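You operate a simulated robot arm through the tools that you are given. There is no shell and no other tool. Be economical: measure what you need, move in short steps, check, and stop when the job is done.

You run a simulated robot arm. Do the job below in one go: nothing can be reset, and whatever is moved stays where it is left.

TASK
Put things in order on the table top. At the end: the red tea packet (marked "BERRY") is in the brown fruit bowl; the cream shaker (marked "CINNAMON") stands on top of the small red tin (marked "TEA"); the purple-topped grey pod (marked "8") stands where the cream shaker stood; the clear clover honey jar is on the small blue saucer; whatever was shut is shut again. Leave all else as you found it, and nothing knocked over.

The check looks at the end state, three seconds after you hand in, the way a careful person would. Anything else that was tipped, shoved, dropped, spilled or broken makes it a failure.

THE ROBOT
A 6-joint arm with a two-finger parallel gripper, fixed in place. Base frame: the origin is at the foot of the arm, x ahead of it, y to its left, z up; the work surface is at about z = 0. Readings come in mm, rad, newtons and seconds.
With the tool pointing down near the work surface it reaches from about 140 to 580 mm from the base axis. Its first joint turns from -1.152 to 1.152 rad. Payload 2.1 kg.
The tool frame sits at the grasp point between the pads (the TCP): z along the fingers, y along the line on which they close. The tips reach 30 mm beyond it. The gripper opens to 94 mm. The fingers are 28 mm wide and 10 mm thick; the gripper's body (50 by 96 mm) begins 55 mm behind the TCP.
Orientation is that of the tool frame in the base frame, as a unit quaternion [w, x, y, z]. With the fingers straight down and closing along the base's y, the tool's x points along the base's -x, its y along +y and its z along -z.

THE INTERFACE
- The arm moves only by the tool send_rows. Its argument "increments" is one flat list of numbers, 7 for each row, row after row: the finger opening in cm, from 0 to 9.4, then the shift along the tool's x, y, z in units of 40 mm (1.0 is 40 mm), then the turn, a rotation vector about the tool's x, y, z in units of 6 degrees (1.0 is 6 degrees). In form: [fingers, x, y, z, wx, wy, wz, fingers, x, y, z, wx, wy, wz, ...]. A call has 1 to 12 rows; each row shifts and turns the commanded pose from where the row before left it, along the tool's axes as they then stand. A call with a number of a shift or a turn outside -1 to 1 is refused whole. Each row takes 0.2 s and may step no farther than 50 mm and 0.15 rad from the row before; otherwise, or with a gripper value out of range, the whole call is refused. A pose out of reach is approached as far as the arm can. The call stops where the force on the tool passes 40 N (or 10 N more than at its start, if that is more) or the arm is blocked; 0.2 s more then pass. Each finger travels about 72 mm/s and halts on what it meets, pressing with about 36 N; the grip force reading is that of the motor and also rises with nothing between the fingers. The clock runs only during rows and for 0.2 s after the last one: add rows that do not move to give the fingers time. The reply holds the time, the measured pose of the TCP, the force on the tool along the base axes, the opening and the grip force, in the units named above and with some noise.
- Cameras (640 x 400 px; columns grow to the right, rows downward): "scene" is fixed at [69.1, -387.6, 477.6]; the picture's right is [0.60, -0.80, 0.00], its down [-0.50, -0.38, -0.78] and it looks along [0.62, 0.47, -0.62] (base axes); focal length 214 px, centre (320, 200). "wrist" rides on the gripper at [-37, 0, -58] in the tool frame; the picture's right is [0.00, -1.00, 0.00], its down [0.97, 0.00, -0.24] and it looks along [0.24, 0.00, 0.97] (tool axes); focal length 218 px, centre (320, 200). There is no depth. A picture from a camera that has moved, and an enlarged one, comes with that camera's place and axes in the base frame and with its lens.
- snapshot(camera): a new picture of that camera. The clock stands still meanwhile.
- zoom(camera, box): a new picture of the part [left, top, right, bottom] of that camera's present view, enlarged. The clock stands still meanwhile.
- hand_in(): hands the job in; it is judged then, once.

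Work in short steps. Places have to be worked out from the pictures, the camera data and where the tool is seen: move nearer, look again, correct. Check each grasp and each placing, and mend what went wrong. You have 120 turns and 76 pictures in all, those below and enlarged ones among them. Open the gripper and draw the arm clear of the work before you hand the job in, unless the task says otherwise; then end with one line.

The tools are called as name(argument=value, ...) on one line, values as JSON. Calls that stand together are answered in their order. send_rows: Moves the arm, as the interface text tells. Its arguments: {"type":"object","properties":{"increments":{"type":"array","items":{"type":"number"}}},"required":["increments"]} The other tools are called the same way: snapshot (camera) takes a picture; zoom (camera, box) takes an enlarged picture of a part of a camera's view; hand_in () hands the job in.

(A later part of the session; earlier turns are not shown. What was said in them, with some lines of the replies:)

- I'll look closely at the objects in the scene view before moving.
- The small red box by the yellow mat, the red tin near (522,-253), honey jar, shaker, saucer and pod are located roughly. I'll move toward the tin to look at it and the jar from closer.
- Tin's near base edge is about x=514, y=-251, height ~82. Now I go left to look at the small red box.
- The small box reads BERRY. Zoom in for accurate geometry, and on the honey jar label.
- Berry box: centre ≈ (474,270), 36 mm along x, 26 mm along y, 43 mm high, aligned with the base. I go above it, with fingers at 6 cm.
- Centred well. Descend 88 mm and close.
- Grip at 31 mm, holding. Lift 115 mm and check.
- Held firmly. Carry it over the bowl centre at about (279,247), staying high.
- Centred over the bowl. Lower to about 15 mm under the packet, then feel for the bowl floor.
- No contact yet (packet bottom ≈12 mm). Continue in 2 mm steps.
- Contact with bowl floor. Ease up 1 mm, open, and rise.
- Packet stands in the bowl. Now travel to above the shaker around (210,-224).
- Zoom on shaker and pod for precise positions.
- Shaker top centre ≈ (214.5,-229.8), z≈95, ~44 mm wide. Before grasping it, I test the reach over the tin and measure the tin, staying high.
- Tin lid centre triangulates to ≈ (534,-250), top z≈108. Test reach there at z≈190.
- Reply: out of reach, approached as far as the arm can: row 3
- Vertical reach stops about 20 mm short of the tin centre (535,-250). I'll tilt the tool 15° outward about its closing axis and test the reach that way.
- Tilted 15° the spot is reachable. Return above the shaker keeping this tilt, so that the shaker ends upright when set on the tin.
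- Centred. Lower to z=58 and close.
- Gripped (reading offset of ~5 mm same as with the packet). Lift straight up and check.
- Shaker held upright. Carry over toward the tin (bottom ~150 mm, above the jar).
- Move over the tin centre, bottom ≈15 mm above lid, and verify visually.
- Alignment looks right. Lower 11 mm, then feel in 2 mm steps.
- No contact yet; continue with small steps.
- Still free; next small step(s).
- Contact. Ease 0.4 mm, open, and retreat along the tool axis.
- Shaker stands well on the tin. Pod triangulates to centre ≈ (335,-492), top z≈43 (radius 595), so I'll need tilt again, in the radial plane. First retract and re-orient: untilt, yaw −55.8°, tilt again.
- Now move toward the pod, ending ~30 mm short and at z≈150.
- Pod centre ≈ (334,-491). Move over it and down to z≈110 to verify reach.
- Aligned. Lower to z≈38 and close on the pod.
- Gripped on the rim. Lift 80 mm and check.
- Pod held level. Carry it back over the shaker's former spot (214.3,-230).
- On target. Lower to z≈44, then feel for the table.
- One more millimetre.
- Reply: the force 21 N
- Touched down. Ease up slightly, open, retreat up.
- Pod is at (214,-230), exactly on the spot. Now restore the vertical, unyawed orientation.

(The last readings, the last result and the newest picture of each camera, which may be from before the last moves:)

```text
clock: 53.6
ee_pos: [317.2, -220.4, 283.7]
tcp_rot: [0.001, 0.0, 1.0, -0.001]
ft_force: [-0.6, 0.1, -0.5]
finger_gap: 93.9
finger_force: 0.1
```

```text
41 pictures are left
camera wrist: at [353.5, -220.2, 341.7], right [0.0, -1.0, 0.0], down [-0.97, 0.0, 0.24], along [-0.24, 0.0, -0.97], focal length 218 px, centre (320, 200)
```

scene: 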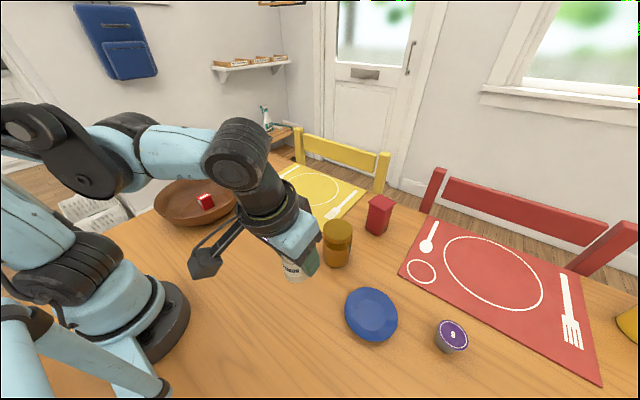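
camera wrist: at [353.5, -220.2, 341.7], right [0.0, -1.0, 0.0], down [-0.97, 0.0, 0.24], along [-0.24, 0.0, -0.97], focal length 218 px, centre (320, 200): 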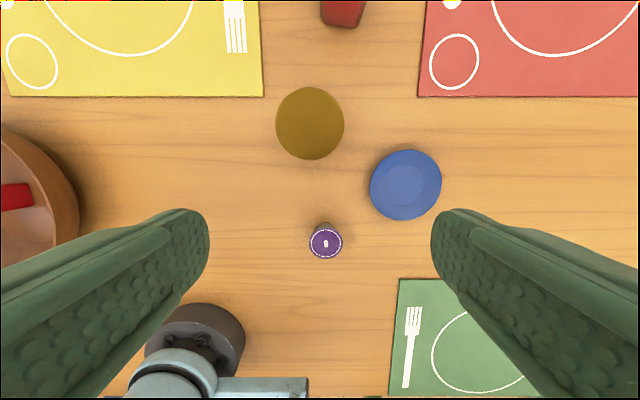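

Jar lid centre ≈ (375,-210), top ≈112 mm, lid ≈68 mm wide. Move above it for a check.

send_rows(increments=[9.4, -0.483, 0.083, 0.75, 0, 0, 0, 9.4, -0.483, 0.083, 0.75, 0, 0, 0, 9.4, -0.483, 0.083, 0.75, 0, 0, 0])

snapshot(camera="wrist")

zoom(camera="scene", box=[280, 180, 440, 280])

```text
clock: 54.4
ee_pos: [373.6, -211.5, 195.1]
tcp_rot: [0.001, 0.0, 1.0, -0.001]
ft_force: [-0.5, -0.4, 0.1]
finger_gap: 94.2
finger_force: 0.0
```

```text
40 pictures are left
camera wrist: at [410.0, -211.0, 252.7], right [0.0, -1.0, 0.0], down [-0.97, 0.0, 0.24], along [-0.24, 0.0, -0.97], focal length 218 px, centre (320, 200)
```

wrist: 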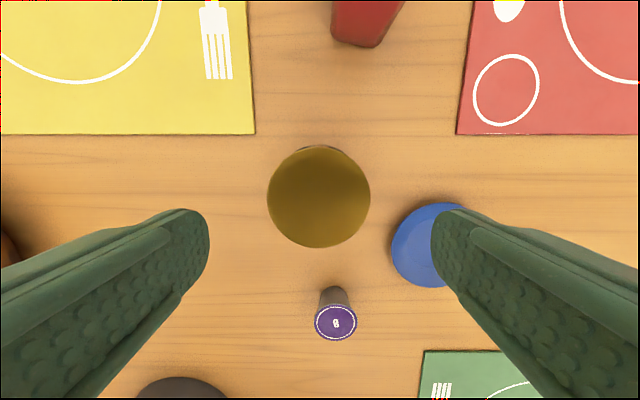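

```text
4.00 times, centred on (360, 230) of scene
camera zoom: at [69.1, -387.6, 477.6], right [0.6, -0.8, 0.0], down [-0.5, -0.38, -0.78], along [0.62, 0.47, -0.62], focal length 858 px, centre (160, 80)
```

zoom: 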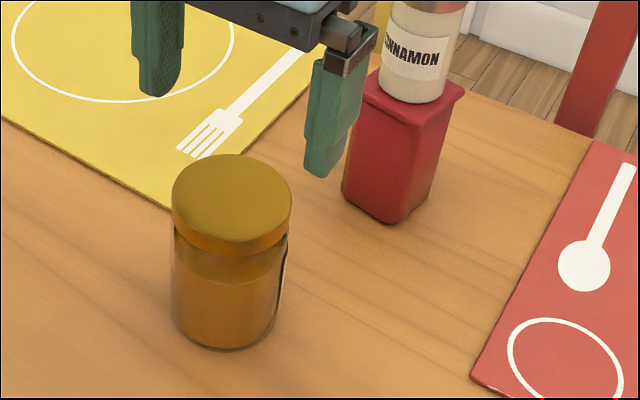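

Jar centre ≈ (376.5,-210), lid 69 mm. Before grasping, I measure the saucer from overhead.

send_rows(increments=[9.4, 0.33, -0.875, 0, 0, 0, 0, 9.4, 0.33, -0.875, 0, 0, 0, 0, 9.4, 0.33, -0.875, 0, 0, 0, 0, 9.4, 0.33, -0.875, 0, 0, 0, 0])

zoom(camera="wrist", box=[240, 150, 400, 250])

zoom(camera="scene", box=[320, 270, 416, 350])

```text
clock: 55.4
ee_pos: [321.2, -350.6, 194.7]
tcp_rot: [0.0, -0.001, 1.0, -0.001]
ft_force: [-0.3, 0.3, 0.7]
finger_gap: 94.3
finger_force: 0.2
```

```text
4.00 times, centred on (320, 200) of wrist
camera zoom: at [357.6, -350.4, 253.0], right [0.0, -1.0, 0.0], down [-0.97, 0.0, 0.24], along [-0.24, 0.0, -0.97], focal length 873 px, centre (320, 200)
```

zoom: 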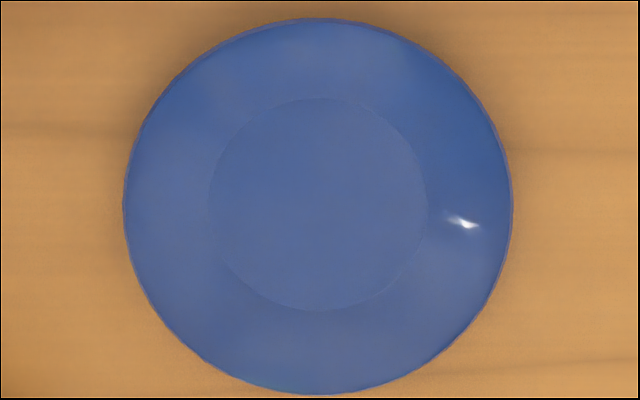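

```text
5.00 times, centred on (368, 310) of scene
camera zoom: at [69.1, -387.6, 477.6], right [0.6, -0.8, 0.0], down [-0.5, -0.38, -0.78], along [0.62, 0.47, -0.62], focal length 1072 px, centre (80, -350)
```

zoom: 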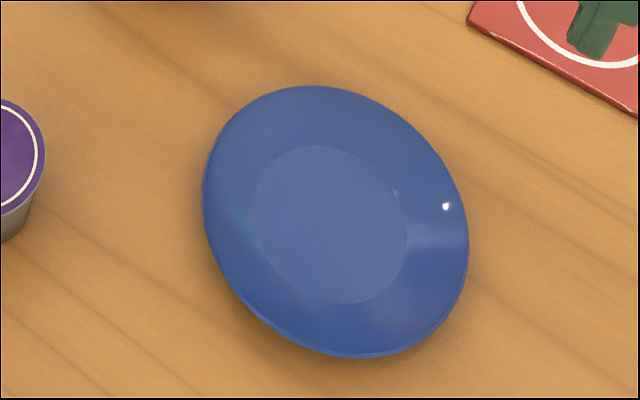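

Saucer centre ≈ (295.5,-350), flat inner disc ~64 mm. Go back over the jar and down to z≈150 to check finger clearance.

send_rows(increments=[9.4, -0.346, 0.879, 0, 0, 0, 0, 9.4, -0.346, 0.879, 0, 0, 0, 0, 9.4, -0.346, 0.879, 0, 0, 0, 0, 9.4, -0.346, 0.879, 0, 0, 0, 0, 9.4, 0, 0, 0.56, 0, 0, 0, 9.4, 0, 0, 0.56, 0, 0, 0, 9.4, 0, 0, 0, 0, 0, 0])

snapshot(camera="wrist")

```text
clock: 57.0
ee_pos: [378.0, -211.1, 148.9]
tcp_rot: [0.001, 0.0, 1.0, 0.0]
ft_force: [0.2, 0.2, 0.2]
finger_gap: 94.2
finger_force: 0.0
```

```text
36 pictures are left
camera wrist: at [413.8, -210.4, 206.9], right [0.0, -1.0, 0.0], down [-0.97, 0.0, 0.24], along [-0.24, 0.0, -0.97], focal length 218 px, centre (320, 200)
```

wrist: 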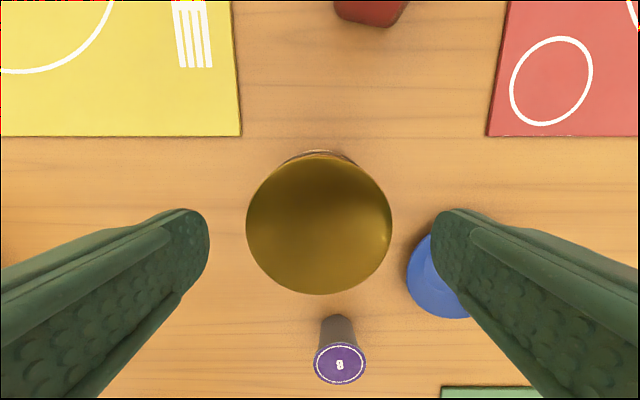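

Well centred with clear gaps. Descend to z≈65 and close gently on the jar body.

send_rows(increments=[9.4, 0, 0, 0.7, 0, 0, 0, 9.4, 0, 0, 0.7, 0, 0, 0, 9.4, 0, 0, 0.7, 0, 0, 0, 9.4, 0, 0, 0, 0, 0, 0, 5, 0, 0, 0, 0, 0, 0, 5, 0, 0, 0, 0, 0, 0, 5, 0, 0, 0, 0, 0, 0])

zoom(camera="scene", box=[280, 160, 440, 280])

```text
clock: 58.6
ee_pos: [377.2, -209.1, 64.7]
tcp_rot: [0.001, -0.001, 1.0, -0.001]
ft_force: [0.3, 0.3, -0.1]
finger_gap: 72.8
finger_force: 35.4
```

```text
3.33 times, centred on (360, 220) of scene
camera zoom: at [69.1, -387.6, 477.5], right [0.6, -0.8, 0.0], down [-0.5, -0.38, -0.78], along [0.62, 0.47, -0.63], focal length 715 px, centre (187, 133)
```

zoom: 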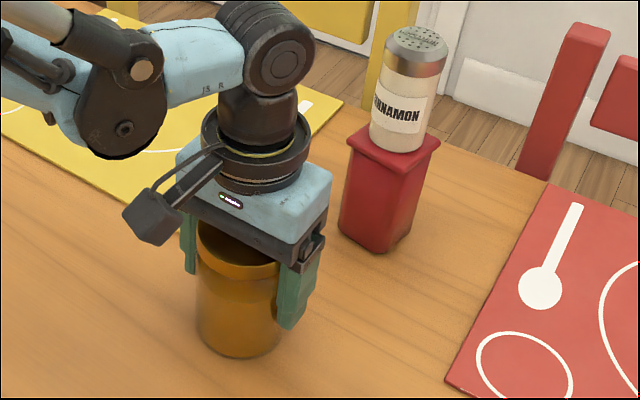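

Held at 72.8. Lift 60 mm slowly and check.

send_rows(increments=[5, 0, 0, -0.2, 0, 0, 0, 5, 0, 0, -0.4, 0, 0, 0, 5, 0, 0, -0.5, 0, 0, 0, 5, 0, 0, -0.4, 0, 0, 0, 5, 0, 0, 0, 0, 0, 0])

zoom(camera="scene", box=[260, 140, 420, 280])

```text
clock: 59.8
ee_pos: [377.4, -210.4, 127.5]
tcp_rot: [0.001, 0.0, 1.0, -0.002]
ft_force: [-0.6, -0.2, -4.6]
finger_gap: 72.8
finger_force: 36.0
```

```text
2.86 times, centred on (340, 210) of scene
camera zoom: at [69.1, -387.6, 477.5], right [0.6, -0.8, 0.0], down [-0.5, -0.38, -0.78], along [0.62, 0.47, -0.63], focal length 613 px, centre (263, 171)
```

zoom: 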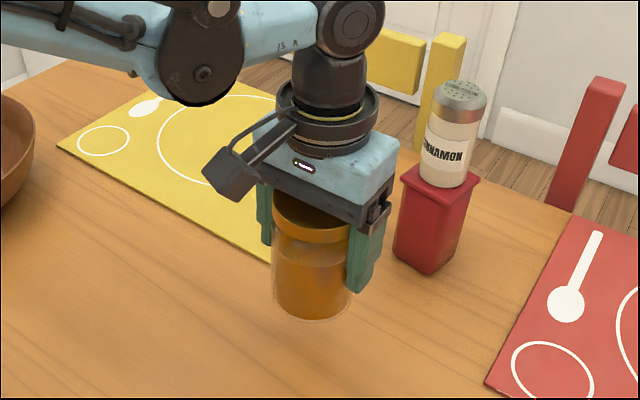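

Jar lifted intact. Carry it over the saucer centre.

send_rows(increments=[5, 0.412, -0.698, 0, 0, 0, 0, 5, 0.412, -0.698, 0, 0, 0, 0, 5, 0.412, -0.698, 0, 0, 0, 0, 5, 0.412, -0.698, 0, 0, 0, 0, 5, 0.412, -0.698, 0, 0, 0, 0, 5, 0, 0, 0, 0, 0, 0])

zoom(camera="scene", box=[280, 200, 440, 350])

```text
clock: 61.2
ee_pos: [294.1, -349.5, 125.8]
tcp_rot: [0.002, 0.001, 1.0, -0.001]
ft_force: [0.9, -0.3, -3.7]
finger_gap: 72.8
finger_force: 35.9
```

```text
2.67 times, centred on (360, 275) of scene
camera zoom: at [69.1, -387.6, 477.5], right [0.6, -0.8, 0.0], down [-0.5, -0.38, -0.78], along [0.62, 0.47, -0.62], focal length 572 px, centre (213, 0)
```

zoom: 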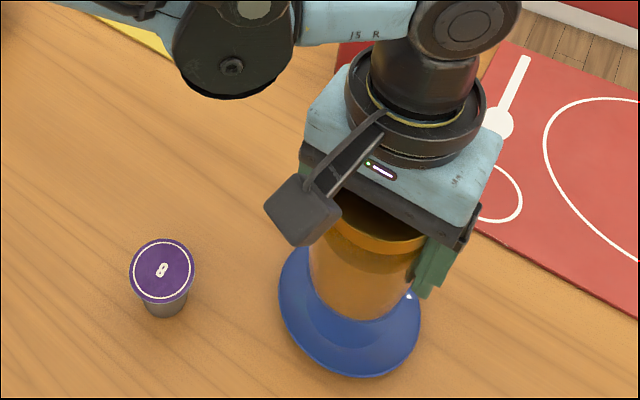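

Lower 46 mm, then feel for the saucer.

send_rows(increments=[5, 0, 0, 0.4, 0, 0, 0, 5, 0, 0, 0.4, 0, 0, 0, 5, 0, 0, 0.35, 0, 0, 0, 5, 0, 0, 0, 0, 0, 0])

send_rows(increments=[5, 0, 0, 0.06, 0, 0, 0, 5, 0, 0, 0, 0, 0, 0])

zoom(camera="scene", box=[310, 240, 430, 360])

```text
clock: 62.2
ee_pos: [294.1, -349.4, 79.2]
tcp_rot: [0.0, 0.0, 1.0, 0.0]
ft_force: [0.1, 0.2, -4.8]
finger_gap: 72.8
finger_force: 36.1
```

```text
clock: 62.8
ee_pos: [294.8, -349.5, 77.2]
tcp_rot: [0.0, -0.001, 1.0, -0.001]
ft_force: [0.1, 0.7, -3.6]
finger_gap: 72.6
finger_force: 36.1
```

```text
3.33 times, centred on (370, 300) of scene
camera zoom: at [69.1, -387.6, 477.5], right [0.6, -0.8, 0.0], down [-0.5, -0.38, -0.78], along [0.62, 0.47, -0.62], focal length 715 px, centre (153, -133)
```

zoom: 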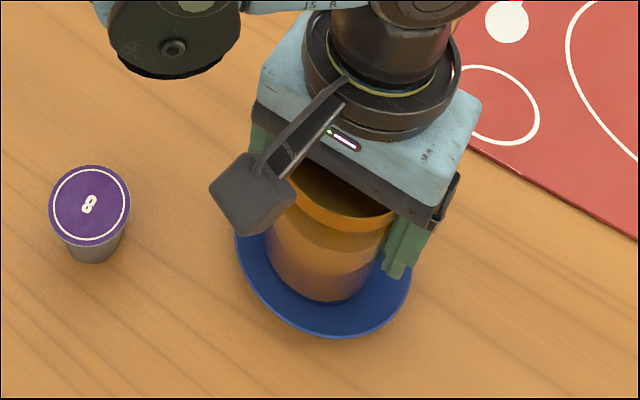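

Jar is well placed over the saucer; continue down in small steps.

send_rows(increments=[5, 0, 0, 0.05, 0, 0, 0, 5, 0, 0, 0, 0, 0, 0])

send_rows(increments=[5, 0, 0, 0.04, 0, 0, 0, 5, 0, 0, 0, 0, 0, 0])

send_rows(increments=[5, 0, 0, 0.03, 0, 0, 0, 5, 0, 0, 0, 0, 0, 0])

```text
clock: 63.4
ee_pos: [293.8, -349.5, 74.6]
tcp_rot: [0.001, 0.0, 1.0, -0.001]
ft_force: [0.1, 0.0, -3.6]
finger_gap: 72.9
finger_force: 36.6
```

```text
clock: 64.0
ee_pos: [294.8, -349.4, 72.5]
tcp_rot: [0.001, 0.001, 1.0, 0.0]
ft_force: [-0.5, 0.2, -4.7]
finger_gap: 72.7
finger_force: 35.8
```

```text
clock: 64.6
ee_pos: [295.0, -349.7, 72.8]
tcp_rot: [0.001, 0.0, 1.0, -0.001]
ft_force: [-0.1, -0.2, -3.9]
finger_gap: 72.6
finger_force: 36.6
```

No contact yet (jar bottom ≈7 mm). Keep going.

send_rows(increments=[5, 0, 0, 0.03, 0, 0, 0, 5, 0, 0, 0, 0, 0, 0])

send_rows(increments=[5, 0, 0, 0.03, 0, 0, 0, 5, 0, 0, 0, 0, 0, 0])

```text
clock: 65.2
ee_pos: [294.9, -349.6, 70.4]
tcp_rot: [0.0, 0.0, 1.0, -0.001]
ft_force: [2.3, -2.3, 2.8]
finger_gap: 72.5
finger_force: 35.8
```

```text
clock: 65.8
ee_pos: [294.3, -349.9, 69.3]
tcp_rot: [0.001, 0.0, 1.0, -0.001]
ft_force: [3.4, -2.1, 13.1]
finger_gap: 72.6
finger_force: 36.4
```

Contact (net ~17 N). Ease slightly, open fully, and rise straight up.

send_rows(increments=[5, 0, 0, -0.01, 0, 0, 0, 7.6, 0, 0, 0, 0, 0, 0, 9.4, 0, 0, 0, 0, 0, 0, 9.4, 0, 0, 0, 0, 0, 0, 9.4, 0, 0, -0.4, 0, 0, 0, 9.4, 0, 0, -0.8, 0, 0, 0, 9.4, 0, 0, -0.9, 0, 0, 0, 9.4, 0, 0, -0.9, 0, 0, 0, 9.4, 0, 0, -0.9, 0, 0, 0, 9.4, 0.8, 0, -0.4, 0, 0, 0, 9.4, 0.9, 0.3, 0, 0, 0, 0, 9.4, 0.4, 0.9, 0, 0, 0, 0])

snapshot(camera="scene")

snapshot(camera="wrist")

```text
clock: 68.4
ee_pos: [210.9, -301.1, 241.6]
tcp_rot: [0.001, 0.0, 1.0, -0.001]
ft_force: [0.1, 0.0, 0.5]
finger_gap: 94.2
finger_force: 0.1
```

```text
31 pictures are left
```

scene: 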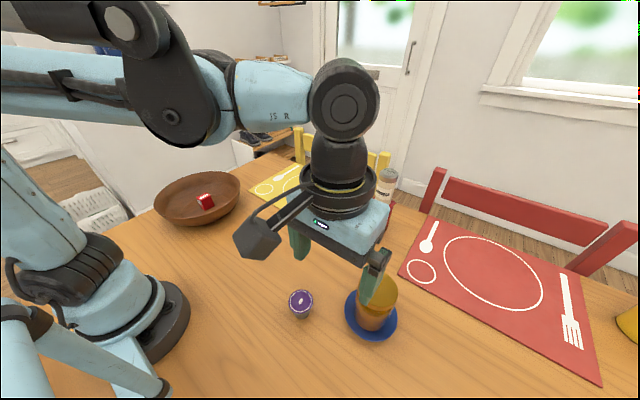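

```text
30 pictures are left
camera wrist: at [247.2, -301.4, 300.3], right [0.0, -1.0, 0.0], down [-0.97, 0.0, 0.24], along [-0.24, 0.0, -0.97], focal length 218 px, centre (320, 200)
```

wrist: 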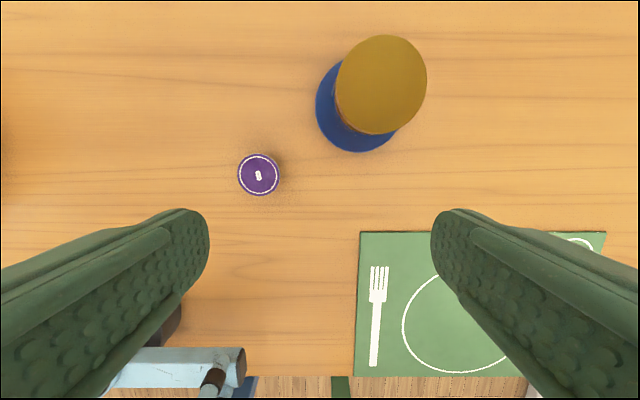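

Jar released on the saucer. Draw the arm to the centre, clear of everything, for a final look.

send_rows(increments=[9.4, 0, 0.95, -0.25, 0, 0, 0, 9.4, 0, 0.95, -0.25, 0, 0, 0, 9.4, 0, 0.95, -0.25, 0, 0, 0, 9.4, 0, 0.95, -0.25, 0, 0, 0, 9.4, 0, 0.95, -0.25, 0, 0, 0, 9.4, 0, 0.95, 0, 0, 0, 0, 9.4, 0, 0.95, 0, 0, 0, 0])

snapshot(camera="scene")

zoom(camera="scene", box=[280, 150, 480, 350])

```text
clock: 70.0
ee_pos: [209.9, -35.2, 291.2]
tcp_rot: [0.001, 0.0, 1.0, -0.001]
ft_force: [0.5, -0.1, -1.1]
finger_gap: 94.1
finger_force: 0.1
```

```text
29 pictures are left
```

scene: 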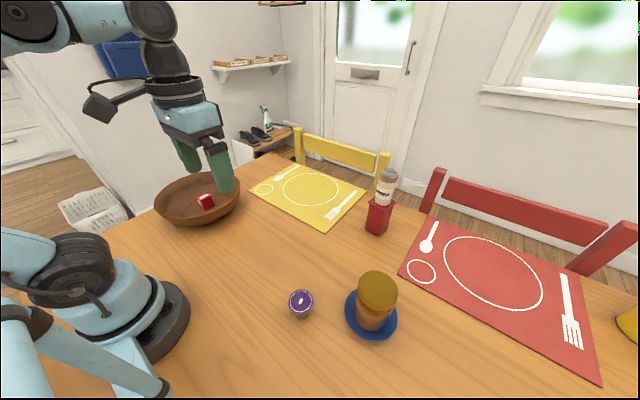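

```text
2.00 times, centred on (380, 250) of scene
camera zoom: at [69.1, -387.6, 477.6], right [0.6, -0.8, 0.0], down [-0.5, -0.38, -0.78], along [0.62, 0.47, -0.62], focal length 429 px, centre (200, 100)
```

zoom: 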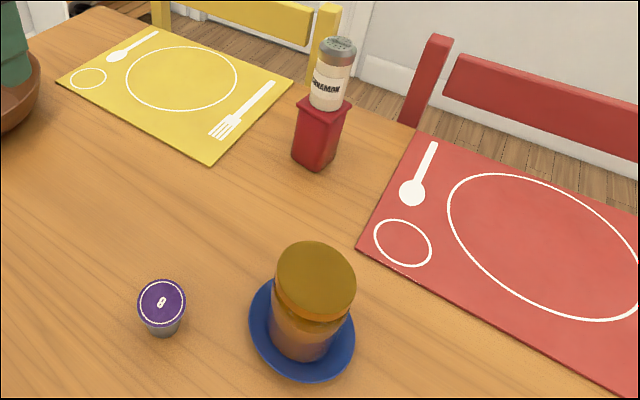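

All four items are where the task wants them, upright, and the gripper is open and clear. Handing in.

hand_in()

```text
The job is handed in.
```

The BERRY packet is in the bowl, the cinnamon shaker stands on the red tin, the pod stands where the shaker was, and the honey jar is on the blue saucer; nothing had to be opened, and I saw nothing else disturbed. I never saw the "TEA" mark itself; I took this tin because it was the only red one on the table.
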